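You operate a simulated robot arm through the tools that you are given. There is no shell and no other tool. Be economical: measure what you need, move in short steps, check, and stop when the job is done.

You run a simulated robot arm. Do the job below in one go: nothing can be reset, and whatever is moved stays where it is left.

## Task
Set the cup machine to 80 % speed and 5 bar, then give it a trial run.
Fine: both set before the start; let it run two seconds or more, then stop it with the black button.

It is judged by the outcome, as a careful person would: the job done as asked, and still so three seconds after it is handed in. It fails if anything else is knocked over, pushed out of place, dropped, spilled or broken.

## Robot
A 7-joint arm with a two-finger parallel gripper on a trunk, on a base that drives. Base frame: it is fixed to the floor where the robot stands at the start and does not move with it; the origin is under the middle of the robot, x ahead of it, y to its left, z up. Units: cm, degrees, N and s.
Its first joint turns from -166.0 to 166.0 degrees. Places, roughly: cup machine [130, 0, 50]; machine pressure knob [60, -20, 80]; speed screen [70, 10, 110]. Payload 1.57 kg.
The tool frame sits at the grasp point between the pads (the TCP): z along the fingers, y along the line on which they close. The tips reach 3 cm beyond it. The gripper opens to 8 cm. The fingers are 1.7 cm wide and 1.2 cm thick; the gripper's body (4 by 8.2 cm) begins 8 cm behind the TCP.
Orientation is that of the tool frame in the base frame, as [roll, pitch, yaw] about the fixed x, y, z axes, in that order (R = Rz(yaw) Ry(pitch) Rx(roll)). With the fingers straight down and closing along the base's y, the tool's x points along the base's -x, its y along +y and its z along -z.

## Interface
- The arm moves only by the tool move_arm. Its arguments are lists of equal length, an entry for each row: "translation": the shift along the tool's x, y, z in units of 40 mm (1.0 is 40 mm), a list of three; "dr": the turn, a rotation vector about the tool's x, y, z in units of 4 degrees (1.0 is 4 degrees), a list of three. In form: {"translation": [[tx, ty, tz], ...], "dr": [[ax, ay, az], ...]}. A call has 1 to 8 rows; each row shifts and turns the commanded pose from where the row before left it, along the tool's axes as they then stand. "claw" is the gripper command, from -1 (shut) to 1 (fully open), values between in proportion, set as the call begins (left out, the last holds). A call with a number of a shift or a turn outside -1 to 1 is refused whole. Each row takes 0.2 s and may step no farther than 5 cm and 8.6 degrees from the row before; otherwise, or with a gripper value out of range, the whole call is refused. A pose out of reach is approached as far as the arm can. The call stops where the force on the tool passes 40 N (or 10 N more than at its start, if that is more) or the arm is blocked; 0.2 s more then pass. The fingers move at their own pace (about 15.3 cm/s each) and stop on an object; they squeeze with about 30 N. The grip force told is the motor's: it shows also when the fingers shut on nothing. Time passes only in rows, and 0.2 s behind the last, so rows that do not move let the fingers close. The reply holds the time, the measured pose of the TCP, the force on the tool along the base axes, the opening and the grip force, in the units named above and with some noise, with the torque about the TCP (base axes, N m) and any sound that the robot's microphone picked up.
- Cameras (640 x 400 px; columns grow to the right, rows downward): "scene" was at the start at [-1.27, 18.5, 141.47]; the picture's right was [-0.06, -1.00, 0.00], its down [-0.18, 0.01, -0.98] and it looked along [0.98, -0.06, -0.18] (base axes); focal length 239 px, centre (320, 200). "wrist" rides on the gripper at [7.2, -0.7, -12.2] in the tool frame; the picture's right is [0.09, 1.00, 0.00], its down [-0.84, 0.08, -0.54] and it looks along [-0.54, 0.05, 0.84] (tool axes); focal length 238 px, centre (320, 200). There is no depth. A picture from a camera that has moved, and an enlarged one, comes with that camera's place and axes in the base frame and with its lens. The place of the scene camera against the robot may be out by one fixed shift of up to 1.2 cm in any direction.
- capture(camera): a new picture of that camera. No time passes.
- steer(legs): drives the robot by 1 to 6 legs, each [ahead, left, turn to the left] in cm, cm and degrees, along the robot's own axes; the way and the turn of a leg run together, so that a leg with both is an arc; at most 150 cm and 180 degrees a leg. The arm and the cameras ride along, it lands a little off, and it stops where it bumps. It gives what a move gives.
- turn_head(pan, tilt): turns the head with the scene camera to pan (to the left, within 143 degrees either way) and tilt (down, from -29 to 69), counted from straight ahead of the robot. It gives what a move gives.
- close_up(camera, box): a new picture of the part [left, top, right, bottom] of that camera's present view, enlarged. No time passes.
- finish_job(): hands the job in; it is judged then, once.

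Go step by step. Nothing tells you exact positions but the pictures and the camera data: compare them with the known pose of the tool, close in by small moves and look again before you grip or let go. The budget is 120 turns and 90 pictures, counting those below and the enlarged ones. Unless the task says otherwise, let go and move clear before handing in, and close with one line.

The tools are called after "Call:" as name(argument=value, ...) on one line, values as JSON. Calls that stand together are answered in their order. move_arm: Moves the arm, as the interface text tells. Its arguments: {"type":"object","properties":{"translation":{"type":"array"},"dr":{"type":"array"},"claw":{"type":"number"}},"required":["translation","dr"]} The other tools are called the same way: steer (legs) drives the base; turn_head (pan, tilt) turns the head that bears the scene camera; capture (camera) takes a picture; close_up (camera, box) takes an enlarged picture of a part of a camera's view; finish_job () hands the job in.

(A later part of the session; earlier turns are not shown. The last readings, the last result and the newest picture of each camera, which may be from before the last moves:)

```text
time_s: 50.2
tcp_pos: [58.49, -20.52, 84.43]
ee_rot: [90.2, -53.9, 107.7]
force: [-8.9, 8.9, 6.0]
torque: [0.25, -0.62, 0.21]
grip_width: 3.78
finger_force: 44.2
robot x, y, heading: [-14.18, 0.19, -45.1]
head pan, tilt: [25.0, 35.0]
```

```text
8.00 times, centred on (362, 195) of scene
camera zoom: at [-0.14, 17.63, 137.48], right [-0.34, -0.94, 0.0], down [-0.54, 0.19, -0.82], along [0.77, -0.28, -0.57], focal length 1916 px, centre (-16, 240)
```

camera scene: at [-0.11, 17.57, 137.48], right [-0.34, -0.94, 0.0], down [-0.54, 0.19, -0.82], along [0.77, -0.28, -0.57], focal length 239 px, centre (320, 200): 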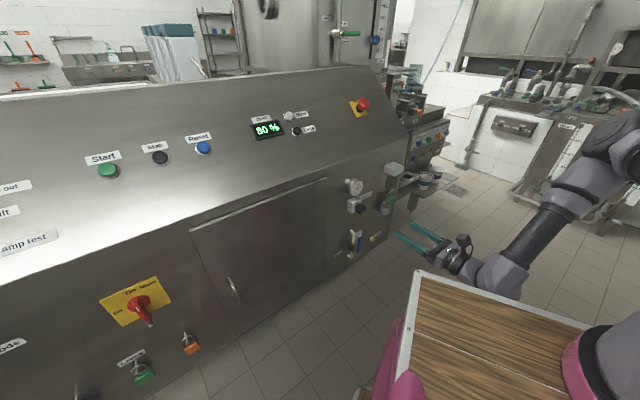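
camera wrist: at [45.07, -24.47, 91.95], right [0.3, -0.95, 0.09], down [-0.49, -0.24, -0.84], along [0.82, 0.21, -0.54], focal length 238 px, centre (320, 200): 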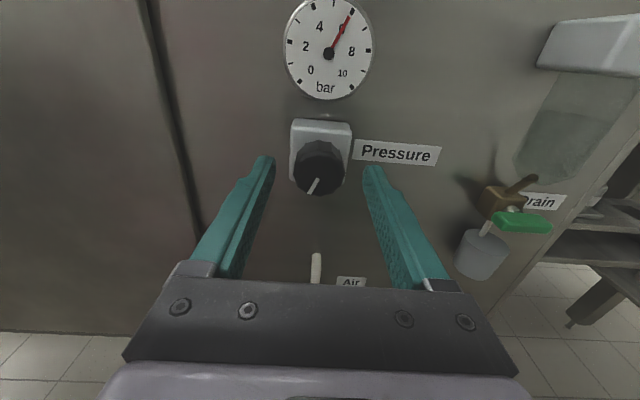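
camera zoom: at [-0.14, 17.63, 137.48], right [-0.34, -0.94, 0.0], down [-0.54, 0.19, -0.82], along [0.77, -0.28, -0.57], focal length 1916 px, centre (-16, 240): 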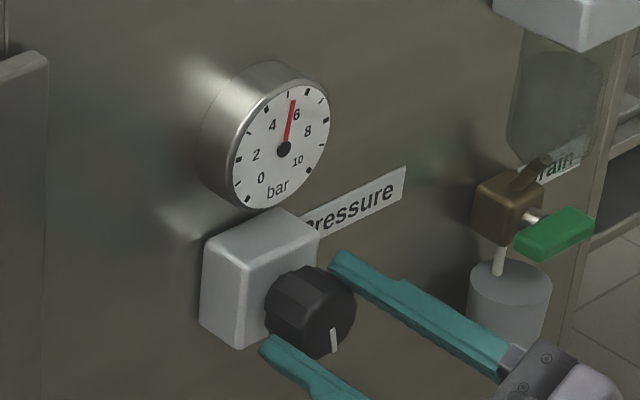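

Needle about 5.28; the rate is about 0.025 bar per degree. About 11° more.

Call:
move_arm(translation=[[0, 0, 0], [0, 0, 0], [0, 0, 0], [0, 0, 0]], dr=[[0, 0, -0.9], [0, 0, -0.9], [0, 0, -0.9], [0, 0, 0]])

Call:
close_up(camera="wrist", box=[340, 0, 440, 110])

Call:
close_up(camera="scene", box=[338, 172, 378, 200])

```text
time_s: 51.2
tcp_pos: [58.44, -20.5, 84.41]
ee_rot: [90.3, -43.3, 107.8]
force: [-11.5, 30.9, -9.1]
torque: [0.12, 0.29, 0.25]
grip_width: 3.77
finger_force: 43.9
robot x, y, heading: [-14.13, 0.11, -44.6]
head pan, tilt: [25.0, 35.0]
```

```text
3.64 times, centred on (390, 55) of wrist
camera zoom: at [45.18, -18.79, 88.94], right [0.19, -0.58, 0.79], down [-0.31, -0.8, -0.51], along [0.93, -0.15, -0.34], focal length 867 px, centre (66, 727)
```

zoom: 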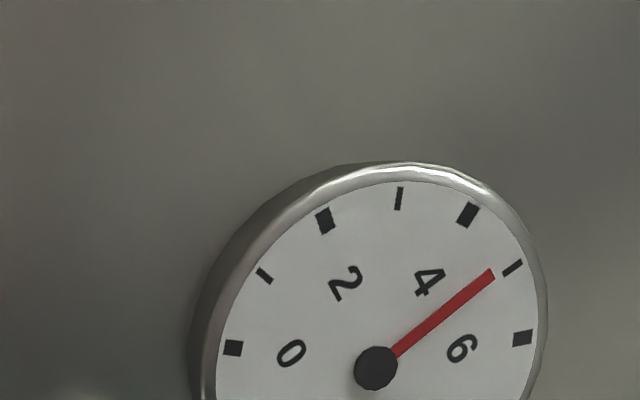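

```text
14.29 times, centred on (358, 186) of scene
camera zoom: at [-0.1, 17.7, 137.47], right [-0.34, -0.94, 0.0], down [-0.54, 0.19, -0.82], along [0.77, -0.28, -0.57], focal length 3421 px, centre (-223, 400)
```

zoom: 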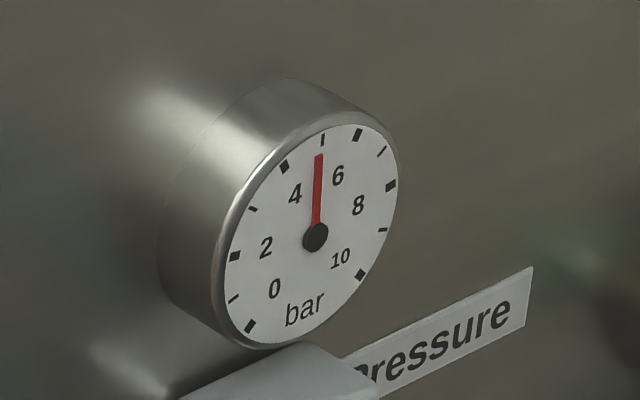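

The careful fit gives about 4.87 bar, a touch low. Turn back a few degrees clockwise.

Call:
move_arm(translation=[[0, 0, 0], [0, 0, 0]], dr=[[0, 0, 1], [0, 0, 0]])

Call:
close_up(camera="scene", box=[338, 172, 378, 200])

```text
time_s: 51.9
tcp_pos: [58.35, -20.69, 84.41]
ee_rot: [90.3, -47.2, 107.7]
force: [-11.1, 35.2, -18.7]
torque: [0.27, -0.13, 0.93]
grip_width: 3.77
finger_force: 43.5
robot x, y, heading: [-14.02, 0.33, -44.6]
head pan, tilt: [25.0, 35.0]
```

```text
14.29 times, centred on (358, 186) of scene
camera zoom: at [-0.06, 17.7, 137.46], right [-0.34, -0.94, 0.0], down [-0.54, 0.19, -0.82], along [0.77, -0.28, -0.57], focal length 3421 px, centre (-223, 400)
```

zoom: 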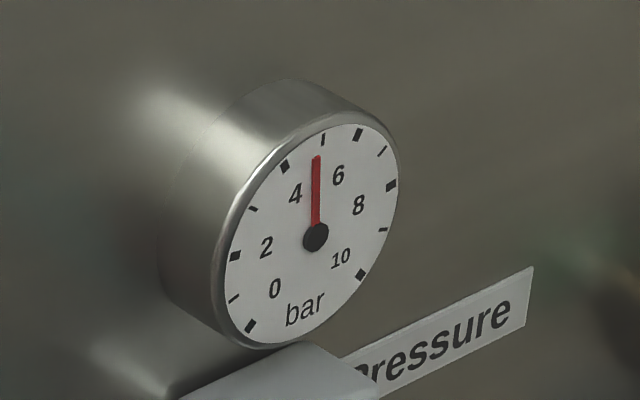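

The needle moved slightly lower, and side force has built up in the grip. I'll release to relax it and read the gauge again.

Call:
move_arm(translation=[[0, 0, 0], [0, 0, 0], [0, 0, 0]], dr=[[0, 0, 0], [0, 0, 0], [0, 0, 0]], claw=0.4)

Call:
close_up(camera="scene", box=[338, 172, 378, 200])

Call:
close_up(camera="wrist", box=[240, 0, 440, 220])

```text
time_s: 52.6
tcp_pos: [58.52, -20.94, 84.46]
ee_rot: [90.0, -47.2, 107.6]
force: [0.2, -0.5, 0.7]
torque: [-0.01, 0.0, 0.01]
grip_width: 5.58
finger_force: 0.1
robot x, y, heading: [-13.96, 0.25, -44.7]
head pan, tilt: [25.0, 35.0]
```

```text
14.29 times, centred on (358, 186) of scene
camera zoom: at [-0.08, 17.58, 137.48], right [-0.34, -0.94, 0.0], down [-0.54, 0.19, -0.82], along [0.77, -0.28, -0.57], focal length 3421 px, centre (-223, 400)
```

zoom: 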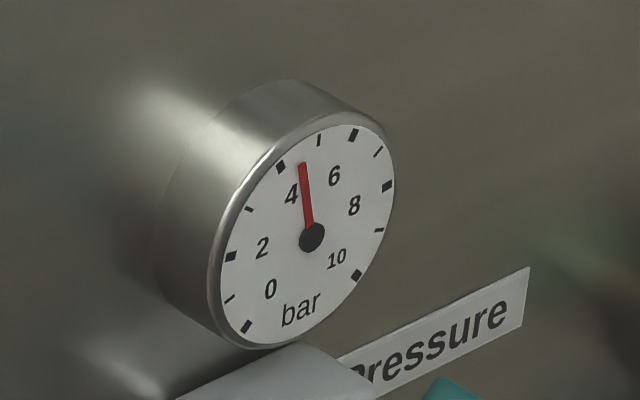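

```text
1.82 times, centred on (340, 110) of wrist
camera zoom: at [45.41, -19.42, 89.41], right [0.2, -0.64, 0.74], down [-0.33, -0.76, -0.56], along [0.92, -0.13, -0.36], focal length 433 px, centre (284, 364)
```

zoom: 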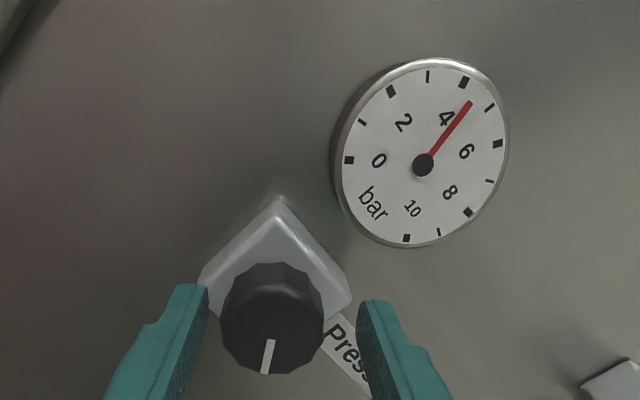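

The grip was about 0.5 cm off the knob's axis, so the knob sprang to about 4.45 bar on release. I'll centre on the knob and regrip.

Call:
move_arm(translation=[[0.06, -0.11, 0], [0, 0, 0]], dr=[[0, 0, 0], [0, 0, 0]])

Call:
close_up(camera="wrist", box=[240, 100, 400, 220])

```text
time_s: 53.2
tcp_pos: [58.29, -20.31, 84.45]
ee_rot: [90.1, -47.2, 107.6]
force: [-1.1, 0.1, -0.9]
torque: [-0.02, -0.01, 0.01]
grip_width: 5.6
finger_force: 0.0
robot x, y, heading: [-14.08, -0.05, -44.8]
head pan, tilt: [25.0, 35.0]
```

```text
3.33 times, centred on (320, 160) of wrist
camera zoom: at [45.2, -18.87, 89.28], right [0.2, -0.64, 0.74], down [-0.33, -0.76, -0.56], along [0.92, -0.13, -0.36], focal length 794 px, centre (320, 333)
```

zoom: 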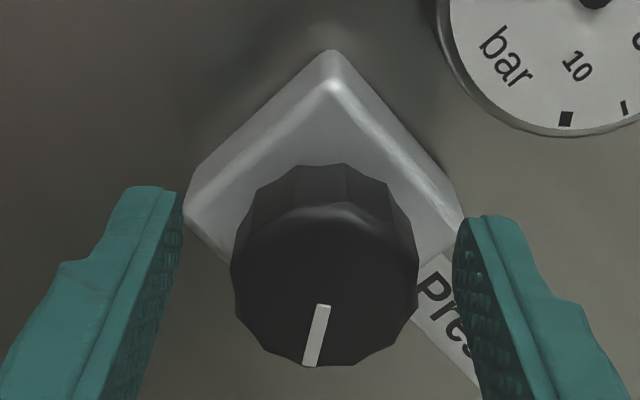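

Slightly overcorrected; adjust by −0.4 cm in tool x and +0.1 in y, then grip.

Call:
move_arm(translation=[[-0.1, 0.025, 0], [0, 0, 0]], dr=[[0, 0, 0], [0, 0, 0]])

Call:
move_arm(translation=[[0, 0, 0], [0, 0, 0], [0, 0, 0]], dr=[[0, 0, 0], [0, 0, 0], [0, 0, 0]], claw=-1)

Call:
close_up(camera="scene", box=[338, 172, 378, 200])

Call:
close_up(camera="wrist", box=[240, 0, 440, 220])

```text
time_s: 53.9
tcp_pos: [58.35, -20.76, 84.1]
ee_rot: [90.1, -47.1, 107.6]
force: [-0.5, 0.0, -0.1]
torque: [0.01, 0.02, 0.03]
grip_width: 5.61
finger_force: 0.1
robot x, y, heading: [-14.13, -0.03, -44.6]
head pan, tilt: [25.0, 35.0]
```

```text
time_s: 54.6
tcp_pos: [58.51, -20.65, 84.1]
ee_rot: [90.0, -47.2, 107.6]
force: [2.3, -6.6, 7.3]
torque: [-0.04, 0.13, 0.05]
grip_width: 3.75
finger_force: 43.5
robot x, y, heading: [-14.3, 0.26, -44.6]
head pan, tilt: [25.0, 35.0]
```

```text
14.29 times, centred on (358, 186) of scene
camera zoom: at [-0.1, 17.56, 137.48], right [-0.34, -0.94, 0.0], down [-0.54, 0.19, -0.82], along [0.77, -0.28, -0.57], focal length 3421 px, centre (-223, 400)
```

zoom: 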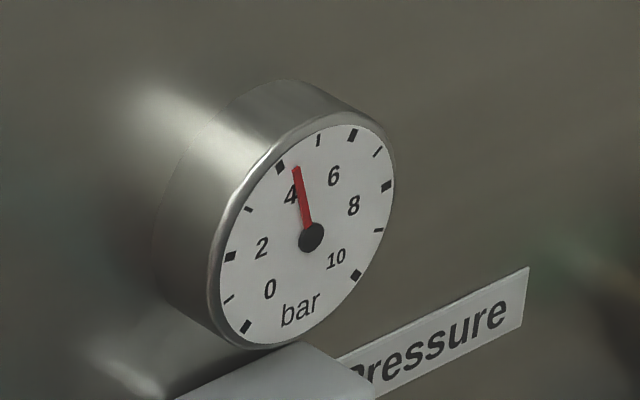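

```text
1.82 times, centred on (340, 110) of wrist
camera zoom: at [45.31, -19.24, 89.06], right [0.2, -0.64, 0.74], down [-0.33, -0.76, -0.56], along [0.92, -0.13, -0.36], focal length 433 px, centre (284, 364)
```

zoom: 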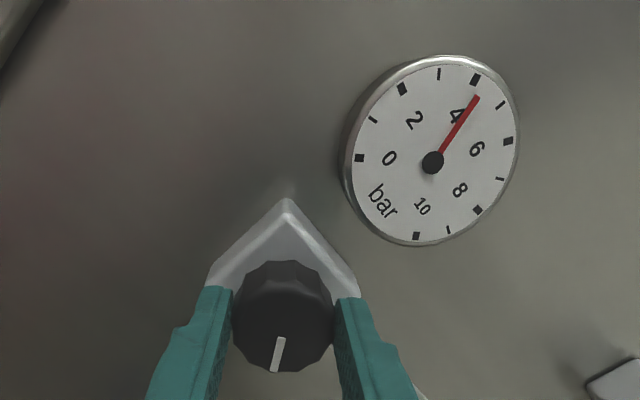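

Now gripped on centre, reading about 4.28. Turn clockwise about 18° in small rows.

Call:
move_arm(translation=[[0, 0, 0], [0, 0, 0], [0, 0, 0], [0, 0, 0], [0, 0, 0], [0, 0, 0]], dr=[[0, 0, 0.9], [0, 0, 0.9], [0, 0, 0.9], [0, 0, 0.9], [0, 0, 0.9], [0, 0, 0]])

Call:
close_up(camera="scene", box=[338, 172, 378, 200])

```text
time_s: 56.0
tcp_pos: [58.36, -20.83, 84.24]
ee_rot: [89.9, -65.2, 107.6]
force: [8.5, -17.9, 15.7]
torque: [-0.05, 0.01, -0.45]
grip_width: 3.74
finger_force: 43.9
robot x, y, heading: [-14.21, 0.01, -44.7]
head pan, tilt: [25.0, 35.0]
```

```text
14.29 times, centred on (358, 186) of scene
camera zoom: at [-0.1, 17.54, 137.49], right [-0.34, -0.94, 0.0], down [-0.54, 0.19, -0.82], along [0.77, -0.28, -0.57], focal length 3421 px, centre (-223, 400)
```

zoom: 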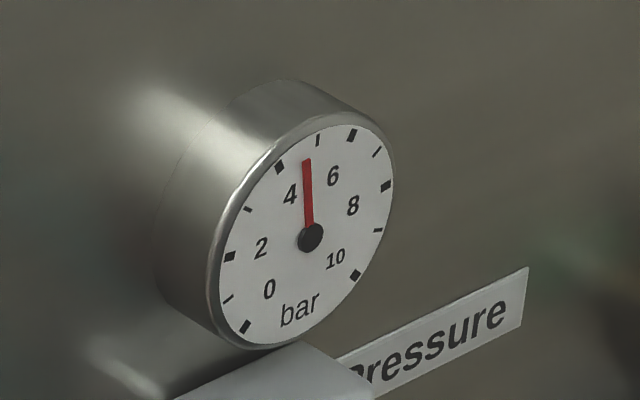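

About 4.63 now. Continue clockwise.

Call:
move_arm(translation=[[0, 0, 0], [0, 0, 0], [0, 0, 0], [0, 0, 0]], dr=[[0, 0, 1], [0, 0, 1], [0, 0, 0.7], [0, 0, 0]])

Call:
close_up(camera="scene", box=[338, 172, 378, 200])

```text
time_s: 57.0
tcp_pos: [58.43, -20.93, 84.03]
ee_rot: [90.1, -76.0, 107.4]
force: [12.8, -27.8, 12.4]
torque: [0.05, -0.5, -0.18]
grip_width: 3.73
finger_force: 43.1
robot x, y, heading: [-14.21, -0.06, -44.7]
head pan, tilt: [25.0, 35.0]
```

```text
14.29 times, centred on (358, 186) of scene
camera zoom: at [-0.09, 17.5, 137.49], right [-0.34, -0.94, 0.0], down [-0.54, 0.19, -0.82], along [0.77, -0.28, -0.57], focal length 3421 px, centre (-223, 400)
```

zoom: 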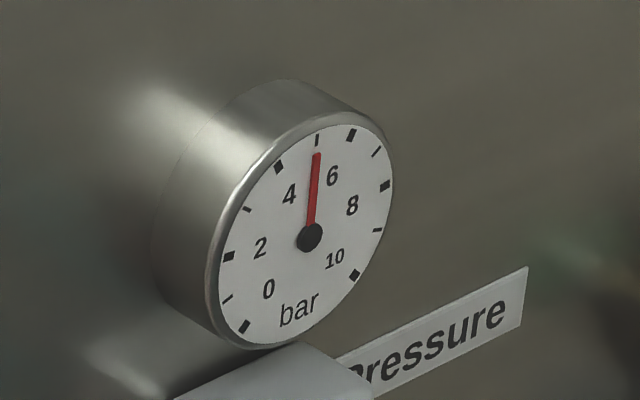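

Reads about 4.96. Release and check it holds.

Call:
move_arm(translation=[[0, 0, 0], [0, 0, 0], [0, 0, 0]], dr=[[0, 0, 0], [0, 0, 0], [0, 0, 0]], claw=0.5)

Call:
close_up(camera="scene", box=[338, 172, 378, 200])

Call:
close_up(camera="wrist", box=[240, 0, 440, 220])

```text
time_s: 57.9
tcp_pos: [58.29, -20.62, 84.21]
ee_rot: [90.4, -76.0, 107.4]
force: [-0.2, 0.0, -0.9]
torque: [0.0, -0.02, -0.01]
grip_width: 5.98
finger_force: 0.1
robot x, y, heading: [-14.29, -0.32, -44.9]
head pan, tilt: [25.0, 35.0]
```

```text
14.29 times, centred on (358, 186) of scene
camera zoom: at [-0.09, 17.6, 137.48], right [-0.34, -0.94, 0.0], down [-0.54, 0.19, -0.82], along [0.77, -0.28, -0.57], focal length 3421 px, centre (-223, 400)
```

zoom: 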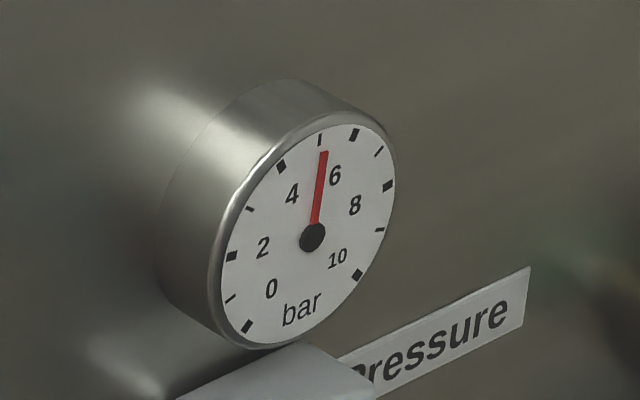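

```text
1.82 times, centred on (340, 110) of wrist
camera zoom: at [46.19, -21.97, 91.08], right [0.29, -0.9, 0.33], down [-0.43, -0.43, -0.79], along [0.85, 0.09, -0.51], focal length 433 px, centre (284, 364)
```

zoom: 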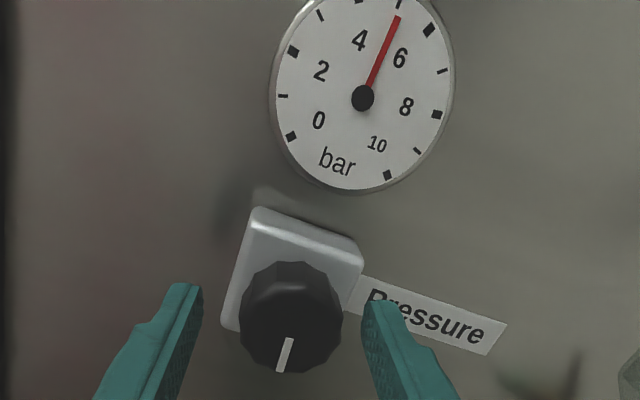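

It settled at about 5.05. Back straight out and read the gauge head-on.

Call:
move_arm(translation=[[0, 0, -0.5], [0, 0, -0.5], [0, 0, -0.8], [0, 0, -0.8]], dr=[[0, 0, 0], [0, 0, 0], [0, 0, 0], [0, 0, 0]])

Call:
capture(camera="wrist")

Call:
close_up(camera="scene", box=[338, 170, 378, 198])

```text
time_s: 58.9
tcp_pos: [48.49, -23.47, 84.12]
ee_rot: [90.1, -76.0, 107.5]
force: [-0.6, -0.1, 0.4]
torque: [-0.01, 0.01, 0.0]
grip_width: 6.01
finger_force: 0.0
robot x, y, heading: [-13.74, -0.16, -44.9]
head pan, tilt: [25.0, 35.0]
```

```text
42 pictures are left
camera wrist: at [36.33, -24.9, 91.0], right [0.29, -0.9, 0.33], down [-0.43, -0.43, -0.79], along [0.85, 0.09, -0.51], focal length 238 px, centre (320, 200)
```

wrist: 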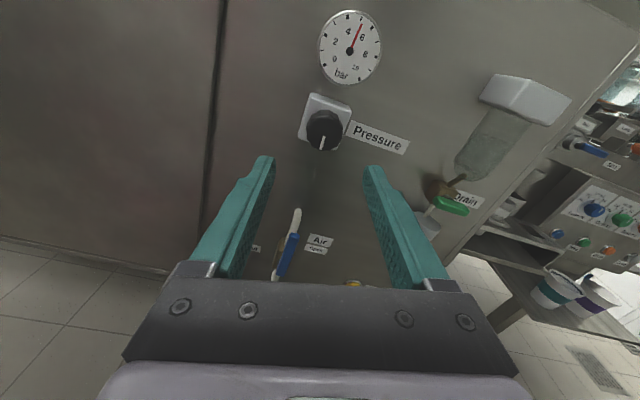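

```text
14.29 times, centred on (358, 184) of scene
camera zoom: at [-0.08, 17.61, 137.48], right [-0.34, -0.94, 0.0], down [-0.54, 0.19, -0.82], along [0.77, -0.28, -0.57], focal length 3421 px, centre (-223, 429)
```

zoom: 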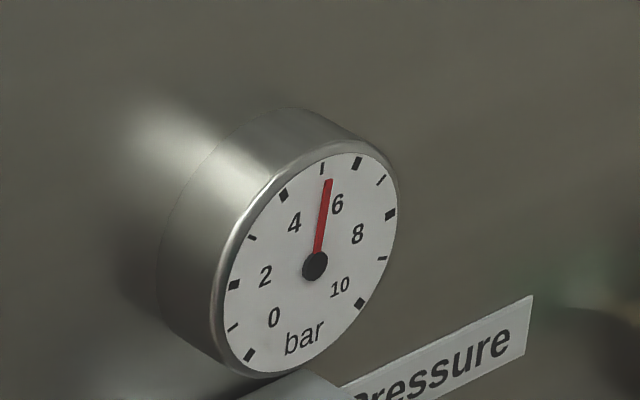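

Call:
close_up(camera="wrist", box=[300, 0, 400, 100])

```text
4.00 times, centred on (350, 50) of wrist
camera zoom: at [36.33, -24.9, 91.0], right [0.29, -0.9, 0.33], down [-0.43, -0.43, -0.79], along [0.85, 0.09, -0.51], focal length 953 px, centre (200, 800)
```

zoom: 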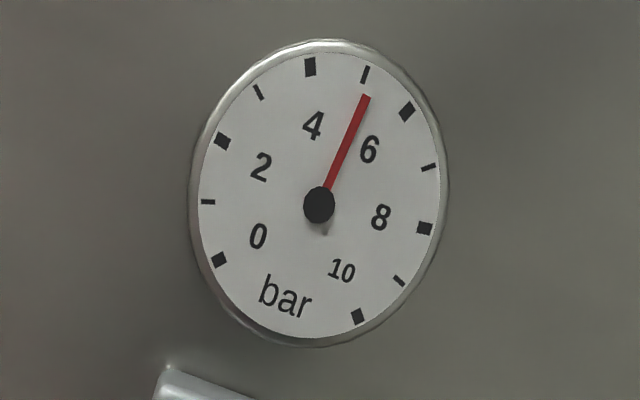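

Head-on it reads about 5.17, so I'll trim it. Re-approach with a 0.25 cm centring correction.

Call:
move_arm(translation=[[0, 0.065, 0.8], [0, 0, 0.8], [0, 0, 0.5], [0, 0, 0.5], [0, 0, 0]], dr=[[0, 0, 0], [0, 0, 0], [0, 0, 0], [0, 0, 0], [0, 0, 0]])

Call:
close_up(camera="wrist", box=[240, 0, 440, 220])

```text
time_s: 60.0
tcp_pos: [58.53, -21.01, 84.16]
ee_rot: [90.2, -76.0, 107.4]
force: [-0.4, -0.2, 0.2]
torque: [-0.03, 0.0, 0.0]
grip_width: 5.99
finger_force: 0.0
robot x, y, heading: [-13.9, 0.27, -44.8]
head pan, tilt: [25.0, 35.0]
```

```text
1.82 times, centred on (340, 110) of wrist
camera zoom: at [46.34, -22.31, 91.07], right [0.29, -0.9, 0.33], down [-0.43, -0.43, -0.79], along [0.85, 0.08, -0.51], focal length 433 px, centre (284, 364)
```

zoom: 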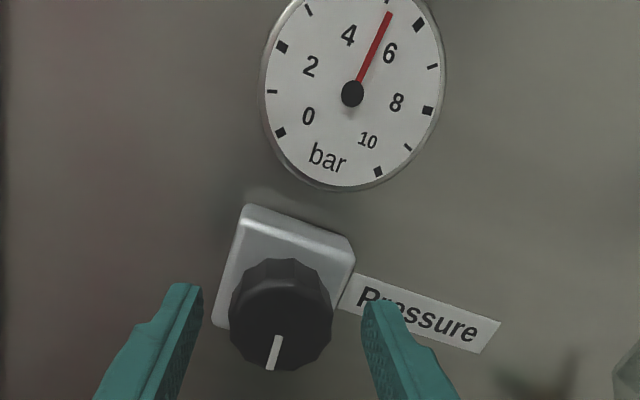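

Centred. Close on the knob and see what the needle does.

Call:
move_arm(translation=[[0, 0, 0], [0, 0, 0], [0, 0, 0], [0, 0, 0], [0, 0, 0]], dr=[[0, 0, 0], [0, 0, 0], [0, 0, 0], [0, 0, 0], [0, 0, 0]], claw=-1)

Call:
close_up(camera="scene", box=[338, 170, 378, 198])

```text
time_s: 61.2
tcp_pos: [58.49, -20.71, 84.23]
ee_rot: [90.3, -75.9, 107.5]
force: [0.6, 9.4, -2.2]
torque: [0.07, -0.13, 0.42]
grip_width: 3.71
finger_force: 43.7
robot x, y, heading: [-14.0, -0.13, -44.8]
head pan, tilt: [25.0, 35.0]
```

```text
14.29 times, centred on (358, 184) of scene
camera zoom: at [-0.07, 17.62, 137.47], right [-0.34, -0.94, 0.0], down [-0.54, 0.19, -0.82], along [0.77, -0.28, -0.57], focal length 3421 px, centre (-223, 429)
```

zoom: 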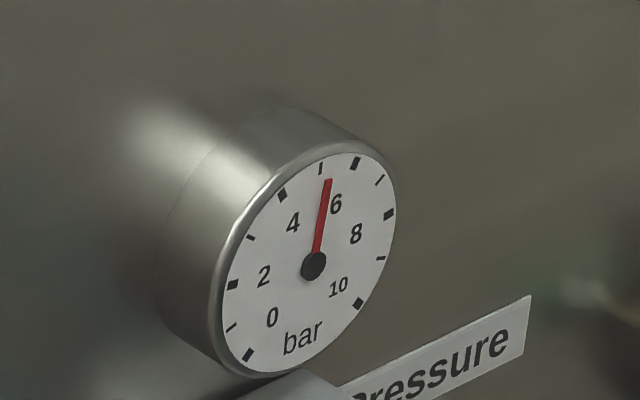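

No change on gripping, at 5.17. Turn 6° counter-clockwise and wait a moment.

Call:
move_arm(translation=[[0, 0, 0], [0, 0, 0], [0, 0, 0], [0, 0, 0], [0, 0, 0]], dr=[[0, 0, -0.75], [0, 0, -0.75], [0, 0, 0], [0, 0, 0], [0, 0, 0]])

Call:
close_up(camera="scene", box=[338, 170, 378, 198])

```text
time_s: 62.5
tcp_pos: [58.35, -20.87, 84.22]
ee_rot: [90.3, -70.0, 107.3]
force: [-2.2, 15.2, -8.2]
torque: [-0.15, 0.63, 0.23]
grip_width: 3.71
finger_force: 43.1
robot x, y, heading: [-14.22, -0.0, -44.7]
head pan, tilt: [25.0, 35.0]
```

```text
14.29 times, centred on (358, 184) of scene
camera zoom: at [-0.07, 17.63, 137.47], right [-0.34, -0.94, 0.0], down [-0.54, 0.19, -0.82], along [0.77, -0.28, -0.57], focal length 3421 px, centre (-223, 429)
```

zoom: 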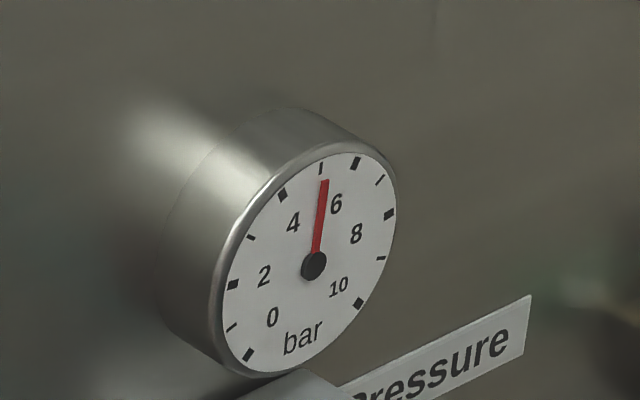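

About 5.03. Release and check.

Call:
move_arm(translation=[[0, 0, 0], [0, 0, 0], [0, 0, 0], [0, 0, -0.5], [0, 0, -0.5], [0, 0, -0.8], [0, 0, -0.8]], dr=[[0, 0, 0], [0, 0, 0], [0, 0, 0], [0, 0, 0], [0, 0, 0], [0, 0, 0], [0, 0, 0]], claw=0.5)

Call:
close_up(camera="wrist", box=[300, 0, 400, 100])

Call:
close_up(camera="scene", box=[338, 170, 378, 198])

```text
time_s: 64.0
tcp_pos: [48.62, -24.0, 84.19]
ee_rot: [90.3, -70.0, 107.6]
force: [0.9, 0.4, 1.1]
torque: [0.0, -0.01, -0.01]
grip_width: 5.98
finger_force: 0.1
robot x, y, heading: [-14.08, -0.19, -44.4]
head pan, tilt: [25.0, 35.0]
```

```text
4.00 times, centred on (350, 50) of wrist
camera zoom: at [36.15, -24.64, 90.81], right [0.28, -0.86, 0.43], down [-0.41, -0.51, -0.76], along [0.87, 0.03, -0.49], focal length 953 px, centre (200, 800)
```

zoom: 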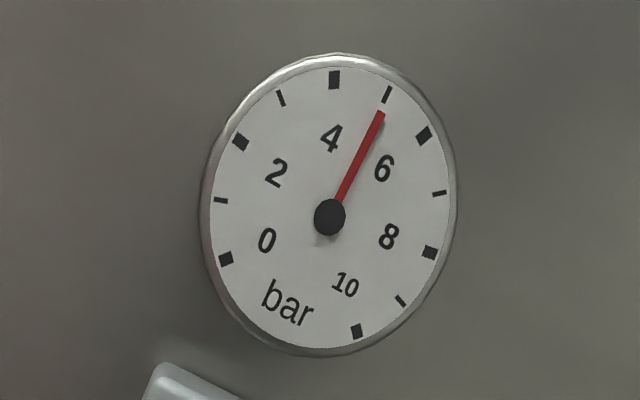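

```text
14.29 times, centred on (358, 184) of scene
camera zoom: at [-0.08, 17.62, 137.48], right [-0.34, -0.94, 0.0], down [-0.54, 0.19, -0.82], along [0.77, -0.28, -0.57], focal length 3421 px, centre (-223, 429)
```

zoom: 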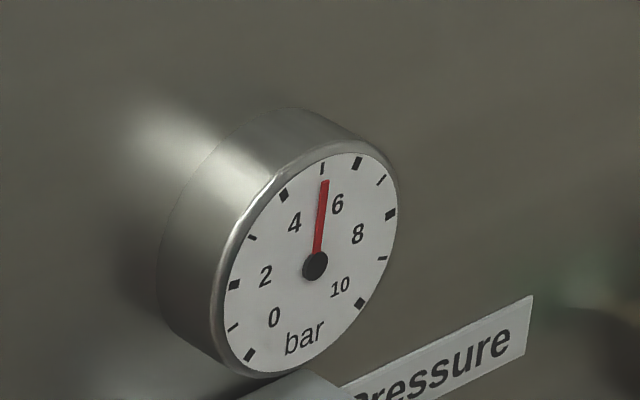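

The gauge reads 5.0 bar within reading accuracy and the display 80 %. Now un-roll the tool, back away and rise so the cart can turn back to face the Start and Stop buttons.

Call:
move_arm(translation=[[0, 0, -0.5], [0, 0, -0.5], [0, 0, -0.5], [0, 0, -0.5], [0, 0, -0.4]], dr=[[0, 0, 1], [0, 0, 1], [0, 0, 1], [0, 0, 1], [0, 0, 1]], claw=-1)

Call:
move_arm(translation=[[0.9, 0, 0], [0.9, 0, 0], [0.9, 0, 0], [0.9, 0, 0], [0.9, 0, 0], [0.9, 0, 0], [0.9, 0, 0], [0.9, 0, 0]], dr=[[0, 0, 0], [0, 0, 0], [0, 0, 0], [0, 0, 0], [0, 0, 0], [0, 0, 0], [0, 0, 0], [0, 0, 0]])

Call:
capture(camera="scene")

```text
time_s: 65.2
tcp_pos: [39.58, -26.96, 84.17]
ee_rot: [-127.0, -89.9, -35.3]
force: [-0.1, 0.4, 0.0]
torque: [0.01, 0.0, -0.02]
grip_width: 0.0
finger_force: 21.5
robot x, y, heading: [-14.35, 0.02, -44.7]
head pan, tilt: [25.0, 35.0]
```

```text
time_s: 67.0
tcp_pos: [43.83, -29.09, 111.24]
ee_rot: [-151.6, -90.0, -10.7]
force: [0.0, -0.6, 0.0]
torque: [0.02, -0.06, 0.05]
grip_width: 0.0
finger_force: 21.2
out of reach, approached as far as the arm can: row 5, 6, 7, 8
robot x, y, heading: [-14.09, -0.3, -44.8]
head pan, tilt: [25.0, 35.0]
```

```text
34 pictures are left
camera scene: at [-0.06, 17.55, 137.48], right [-0.34, -0.94, 0.0], down [-0.54, 0.19, -0.82], along [0.77, -0.28, -0.57], focal length 239 px, centre (320, 200)
```

scene: 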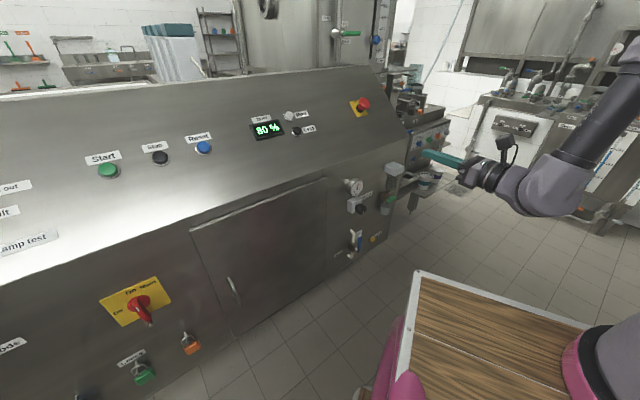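

Pitch the tool back to panel-normal here, which eases the reach.

Call:
move_arm(translation=[[0.3, 0, 0], [0.3, 0, 0], [0.3, 0, 0], [0.3, 0, 0], [0.3, 0, 0], [0.3, 0, 0]], dr=[[0, -0.98, 0], [0, -0.98, 0], [0, -0.98, 0], [0, -0.98, 0], [0, -0.98, 0], [0, -0.98, 0]])

Call:
move_arm(translation=[[0, 0, -0.8], [0, 0, -0.8], [0, 0, -0.8], [0, 0, -0.8], [0, 0, -0.8], [0, 0, -0.8]], dr=[[0, -0.97, 0], [0, -0.97, 0], [0, -0.97, 0], [0, -0.97, 0], [0, -0.97, 0], [0, -0.97, 0]])

```text
time_s: 68.5
tcp_pos: [45.27, -28.84, 117.99]
ee_rot: [179.9, -66.4, 17.7]
force: [-0.3, -0.1, 0.0]
torque: [-0.03, -0.01, 0.01]
grip_width: 0.01
finger_force: 21.7
out of reach, approached as far as the arm can: row 1
robot x, y, heading: [-13.89, -0.18, -44.9]
head pan, tilt: [25.0, 35.0]
```

```text
time_s: 69.8
tcp_pos: [30.05, -33.8, 128.4]
ee_rot: [-180.0, -43.1, 17.6]
force: [0.1, 0.3, -0.3]
torque: [0.0, 0.03, 0.0]
grip_width: 0.0
finger_force: 21.0
robot x, y, heading: [-14.13, -0.15, -44.9]
head pan, tilt: [25.0, 35.0]
```

Now turn the cart left about 64° so it faces the panel squarely, nearer Start and Stop.

Call:
steer(legs=[[0, 0, 32], [0, 0, 32]])

Call:
turn_head(pan=0, tilt=25)

Call:
capture(camera="scene")

Call:
capture(camera="wrist")

```text
time_s: 73.4
tcp_pos: [35.1, 25.72, 128.41]
ee_rot: [179.9, -43.0, 82.6]
force: [-0.5, 0.0, -0.7]
torque: [0.01, 0.03, -0.01]
grip_width: 0.02
finger_force: 21.4
robot x, y, heading: [-14.08, 0.0, 20.2]
head pan, tilt: [25.0, 35.0]
```

```text
time_s: 74.3
tcp_pos: [35.12, 25.63, 128.23]
ee_rot: [180.0, -43.1, 82.6]
force: [0.4, 0.2, 0.4]
torque: [0.03, 0.0, -0.02]
grip_width: 0.0
finger_force: 21.3
robot x, y, heading: [-14.32, -0.05, 20.2]
head pan, tilt: [0.0, 25.0]
```

```text
33 pictures are left
camera scene: at [-21.94, 17.63, 139.05], right [0.34, -0.94, 0.0], down [-0.4, -0.15, -0.91], along [0.85, 0.31, -0.42], focal length 239 px, centre (320, 200)
```

scene: 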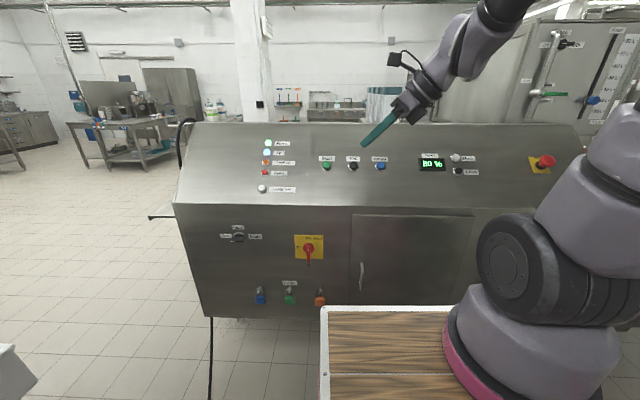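

```text
32 pictures are left
camera wrist: at [34.22, 22.73, 142.23], right [1.0, -0.06, 0.06], down [-0.05, -0.98, -0.18], along [0.07, 0.17, -0.98], focal length 238 px, centre (320, 200)
```

wrist: 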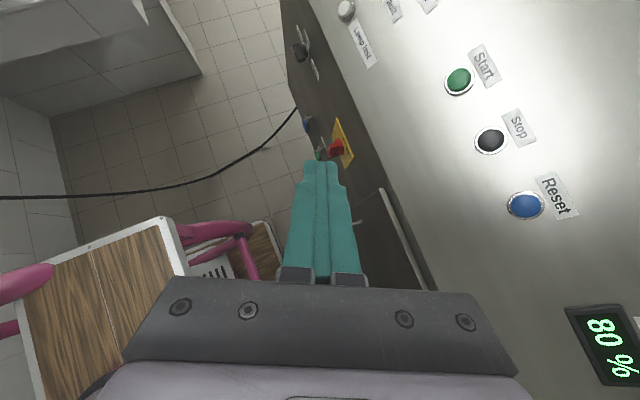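

Rotate the tool about the vertical by −65° to square it to the panel again.

Call:
move_arm(translation=[[0, 0, 0], [0, 0, 0], [0, 0, 0], [0, 0, 0], [0, 0, 0], [0, 0, 0]], dr=[[-0.921, 0, 0.987], [-0.921, 0, 0.987], [-0.921, 0, 0.987], [-0.921, 0, 0.987], [-0.921, 0, 0.987], [-0.921, 0, 0.987]])

Call:
move_arm(translation=[[0, 0, 0], [0, 0, 0], [0, 0, 0], [0, 0, 0], [0, 0, 0], [0, 0, 0]], dr=[[-0.921, 0, 0.987], [-0.921, 0, 0.987], [-0.921, 0, 0.987], [-0.921, 0, 0.987], [-0.921, 0, 0.987], [-0.921, 0, 0.987]])

```text
time_s: 75.7
tcp_pos: [35.21, 25.47, 128.36]
ee_rot: [-179.8, -43.1, 50.0]
force: [0.6, -0.3, -0.7]
torque: [-0.01, 0.03, 0.01]
grip_width: 0.02
finger_force: 20.9
robot x, y, heading: [-13.99, -0.39, 20.1]
head pan, tilt: [0.0, 25.0]
```

```text
time_s: 77.1
tcp_pos: [35.19, 25.45, 128.43]
ee_rot: [-179.4, -42.9, 17.3]
force: [0.5, 0.3, 0.5]
torque: [0.01, 0.0, -0.01]
grip_width: 0.0
finger_force: 21.0
robot x, y, heading: [-14.19, 0.5, 19.8]
head pan, tilt: [0.0, 25.0]
```

Now move towards Start, leaving about a 7 cm gap.

Call:
move_arm(translation=[[0.375, -0.467, 0.75], [0.375, -0.467, 0.75], [0.375, -0.467, 0.75], [0.375, -0.467, 0.75], [0.375, -0.467, 0.75], [0.375, -0.467, 0.75]], dr=[[0, 0, 0], [0, 0, 0], [0, 0, 0], [0, 0, 0], [0, 0, 0], [0, 0, 0]])

Call:
capture(camera="wrist")

Call:
capture(camera="scene")

```text
time_s: 78.5
tcp_pos: [49.79, 42.05, 121.36]
ee_rot: [-179.7, -43.1, 17.7]
force: [-0.9, -0.7, 0.0]
torque: [0.01, -0.03, 0.01]
grip_width: 0.0
finger_force: 21.3
robot x, y, heading: [-14.47, 0.1, 20.0]
head pan, tilt: [0.0, 25.0]
```

```text
31 pictures are left
camera wrist: at [46.79, 41.85, 135.31], right [0.37, -0.93, 0.06], down [-0.91, -0.37, -0.18], along [0.19, 0.01, -0.98], focal length 238 px, centre (320, 200)
```

wrist: 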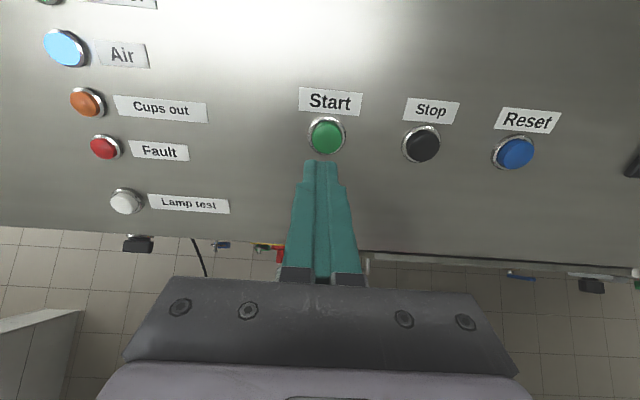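

```text
30 pictures are left
camera scene: at [-21.98, 17.58, 139.06], right [0.34, -0.94, 0.0], down [-0.4, -0.14, -0.91], along [0.85, 0.31, -0.42], focal length 239 px, centre (320, 200)
```

scene: 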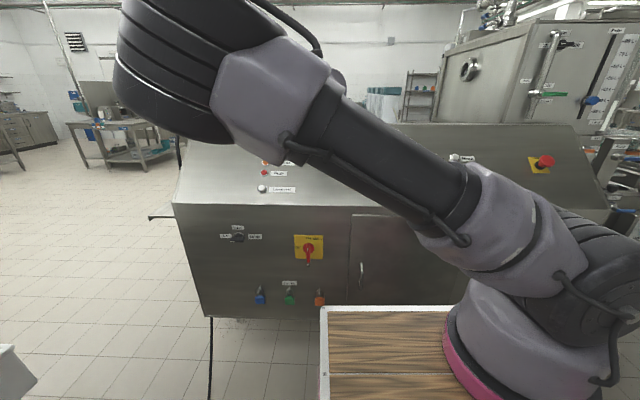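

Start is almost straight ahead, and Stop lies 9.3 cm further along tool +y. Advance to about 1 cm off Start.

Call:
move_arm(translation=[[0.03, 0.06, 0.7], [0.03, 0.06, 0.7]], dr=[[0, 0, 0], [0, 0, 0]])

Call:
capture(camera="wrist")

```text
time_s: 79.1
tcp_pos: [53.65, 42.99, 117.54]
ee_rot: [-179.7, -43.1, 17.5]
force: [0.0, -1.3, 0.0]
torque: [0.01, 0.02, -0.01]
grip_width: 0.0
finger_force: 20.9
robot x, y, heading: [-14.43, -0.06, 20.2]
head pan, tilt: [0.0, 25.0]
```

```text
29 pictures are left
camera wrist: at [50.69, 42.73, 131.4], right [0.37, -0.93, 0.06], down [-0.91, -0.37, -0.18], along [0.19, 0.01, -0.98], focal length 238 px, centre (320, 200)
```

wrist: 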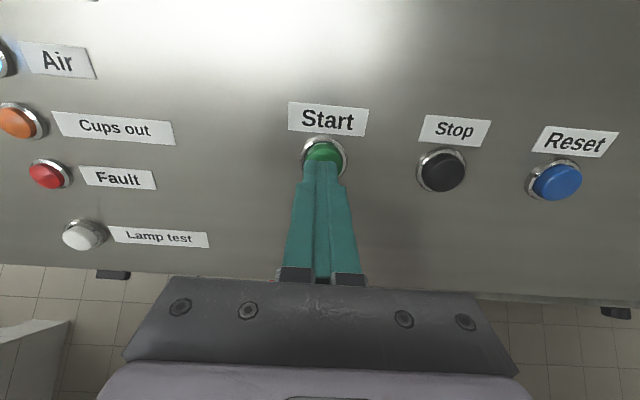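

Aligned within half a centimetre. Nudge and press Start gently.

Call:
move_arm(translation=[[0.11, 0.05, 0], [0, 0, 0.2], [0, 0, 0.1], [0, 0, 0.08], [0, 0, 0.06]], dr=[[0, 0, 0], [0, 0, 0], [0, 0, 0], [0, 0, 0], [0, 0, 0]])

Call:
capture(camera="wrist")

```text
time_s: 80.3
tcp_pos: [55.04, 43.09, 116.47]
ee_rot: [-179.8, -43.2, 17.5]
force: [-4.0, -5.2, 9.4]
torque: [-0.07, -0.05, -0.02]
grip_width: 0.0
finger_force: 21.2
robot x, y, heading: [-14.12, 0.02, 20.1]
head pan, tilt: [0.0, 25.0]
heard: click
```

```text
28 pictures are left
camera wrist: at [52.11, 42.86, 130.41], right [0.37, -0.93, 0.06], down [-0.91, -0.37, -0.18], along [0.19, 0.01, -0.98], focal length 238 px, centre (320, 200)
```

wrist: 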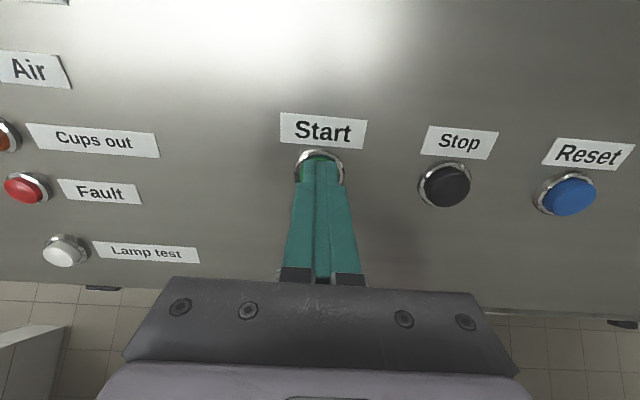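

Click heard. Back off 3 cm and check whether it runs.

Call:
move_arm(translation=[[0, 0, -0.4], [0, 0, -0.4]], dr=[[0, 0, 0], [0, 0, 0]])

Call:
capture(camera="wrist")

Call:
capture(camera="scene")

```text
time_s: 80.9
tcp_pos: [52.98, 42.56, 118.84]
ee_rot: [-179.9, -43.0, 17.6]
force: [0.4, 0.4, -0.4]
torque: [-0.01, -0.02, 0.01]
grip_width: 0.0
finger_force: 21.5
robot x, y, heading: [-14.32, 0.03, 20.1]
head pan, tilt: [0.0, 25.0]
```

```text
27 pictures are left
camera wrist: at [50.04, 42.29, 132.7], right [0.37, -0.93, 0.06], down [-0.91, -0.37, -0.17], along [0.18, 0.01, -0.98], focal length 238 px, centre (320, 200)
```

wrist: 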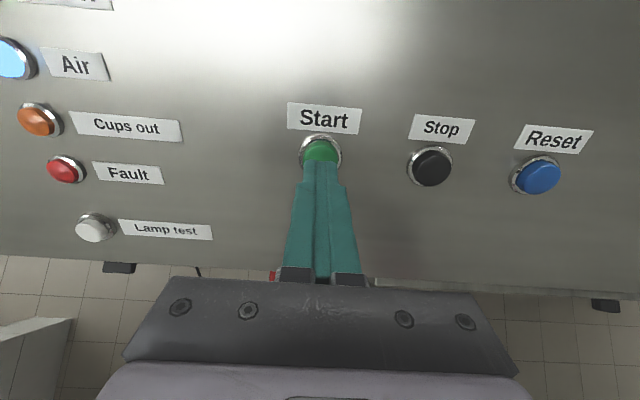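

```text
26 pictures are left
camera scene: at [-21.91, 17.64, 139.05], right [0.34, -0.94, 0.0], down [-0.4, -0.15, -0.91], along [0.85, 0.31, -0.42], focal length 239 px, centre (320, 200)
```

scene: 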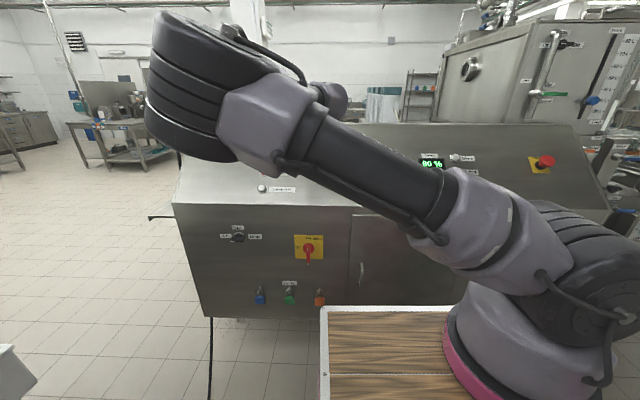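

Call:
close_up(camera="wrist", box=[260, 100, 380, 175])

Call:
move_arm(translation=[[0, 0.38, -0.5], [0, 0.38, 0], [0, 0.38, 0], [0, 0.38, 0], [0, 0.38, 0], [0, 0.38, 0]], dr=[[0, 0, 0], [0, 0, 0], [0, 0, 0], [0, 0, 0], [0, 0, 0], [0, 0, 0]])

Call:
capture(camera="wrist")

```text
5.33 times, centred on (320, 138) of wrist
camera zoom: at [50.04, 42.29, 132.7], right [0.37, -0.93, 0.06], down [-0.91, -0.37, -0.17], along [0.18, 0.01, -0.98], focal length 1271 px, centre (320, 533)
```

zoom: 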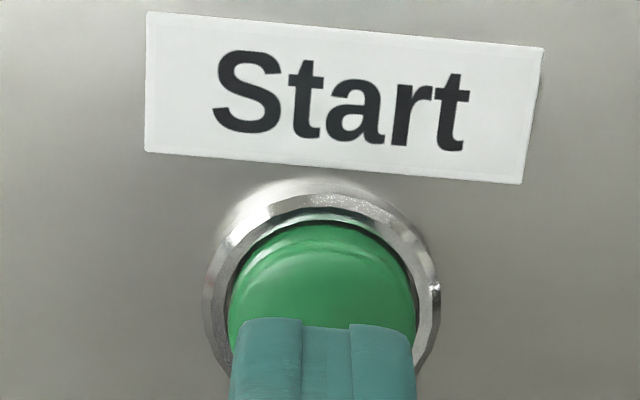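

```text
time_s: 82.3
tcp_pos: [54.55, 33.44, 120.33]
ee_rot: [-179.8, -43.1, 17.5]
force: [0.0, -0.2, 0.1]
torque: [-0.01, 0.0, -0.03]
grip_width: 0.01
finger_force: 21.0
robot x, y, heading: [-14.08, -0.32, 20.1]
head pan, tilt: [0.0, 25.0]
```

```text
24 pictures are left
camera wrist: at [51.58, 33.16, 134.24], right [0.37, -0.93, 0.06], down [-0.91, -0.37, -0.18], along [0.19, 0.01, -0.98], focal length 238 px, centre (320, 200)
```

wrist: 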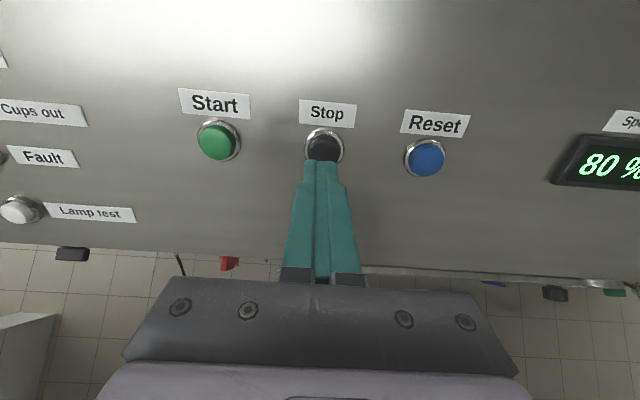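

No running noise is reported, so I want to know if it actually started. Lift back for a wider view of lamps and machine.

Call:
move_arm(translation=[[0, 0, -0.9], [0, 0, -0.9], [0, 0, -0.9], [0, 0, -0.9]], dr=[[0, 0, 0], [0, 0, 0], [0, 0, 0], [0, 0, 0]])

Call:
capture(camera="wrist")

Call:
capture(camera="scene")

```text
time_s: 83.3
tcp_pos: [45.15, 30.33, 130.65]
ee_rot: [-179.7, -43.0, 17.6]
force: [0.3, -0.1, -0.2]
torque: [0.0, 0.0, 0.0]
grip_width: 0.01
finger_force: 21.4
robot x, y, heading: [-14.28, -0.07, 20.3]
head pan, tilt: [0.0, 25.0]
```

```text
23 pictures are left
camera wrist: at [42.34, 29.98, 144.67], right [0.37, -0.93, 0.06], down [-0.91, -0.37, -0.17], along [0.18, 0.01, -0.98], focal length 238 px, centre (320, 200)
```

wrist: 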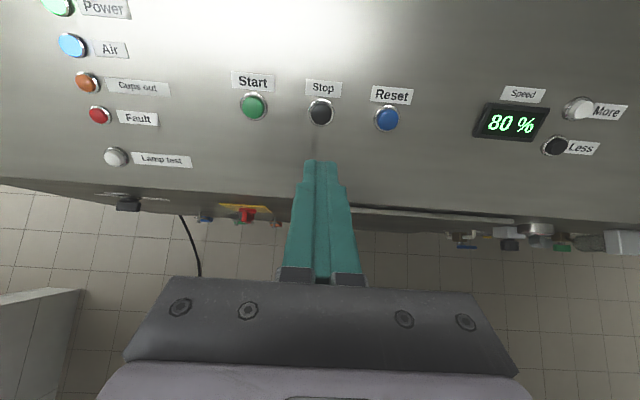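

```text
22 pictures are left
camera scene: at [-21.89, 17.65, 139.05], right [0.34, -0.94, 0.0], down [-0.4, -0.15, -0.91], along [0.85, 0.31, -0.42], focal length 239 px, centre (320, 200)
```

scene: 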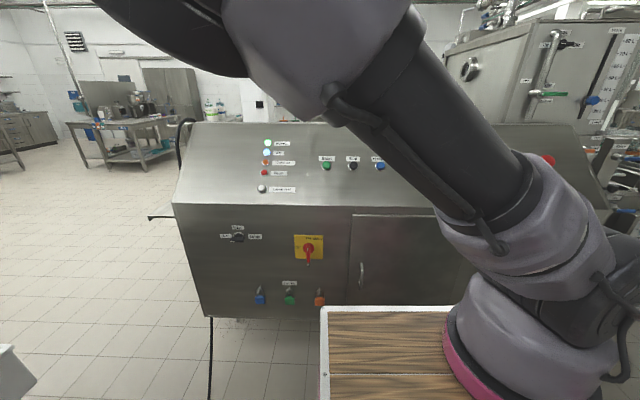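

Call:
close_up(camera="scene", box=[210, 130, 340, 312])

Call:
close_up(camera="wrist", box=[20, 0, 200, 180])

```text
2.20 times, centred on (275, 221) of scene
camera zoom: at [-21.89, 17.65, 139.05], right [0.34, -0.94, 0.0], down [-0.4, -0.15, -0.91], along [0.85, 0.31, -0.42], focal length 526 px, centre (419, 154)
```

zoom: 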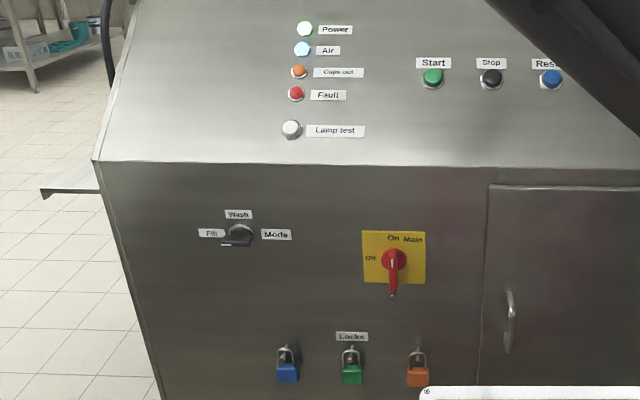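

```text
2.22 times, centred on (110, 90) of wrist
camera zoom: at [42.34, 29.98, 144.67], right [0.37, -0.93, 0.06], down [-0.91, -0.37, -0.17], along [0.18, 0.01, -0.98], focal length 530 px, centre (787, 444)
```

zoom: 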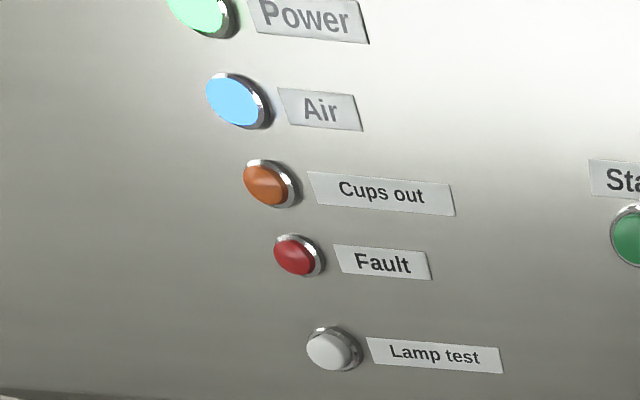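

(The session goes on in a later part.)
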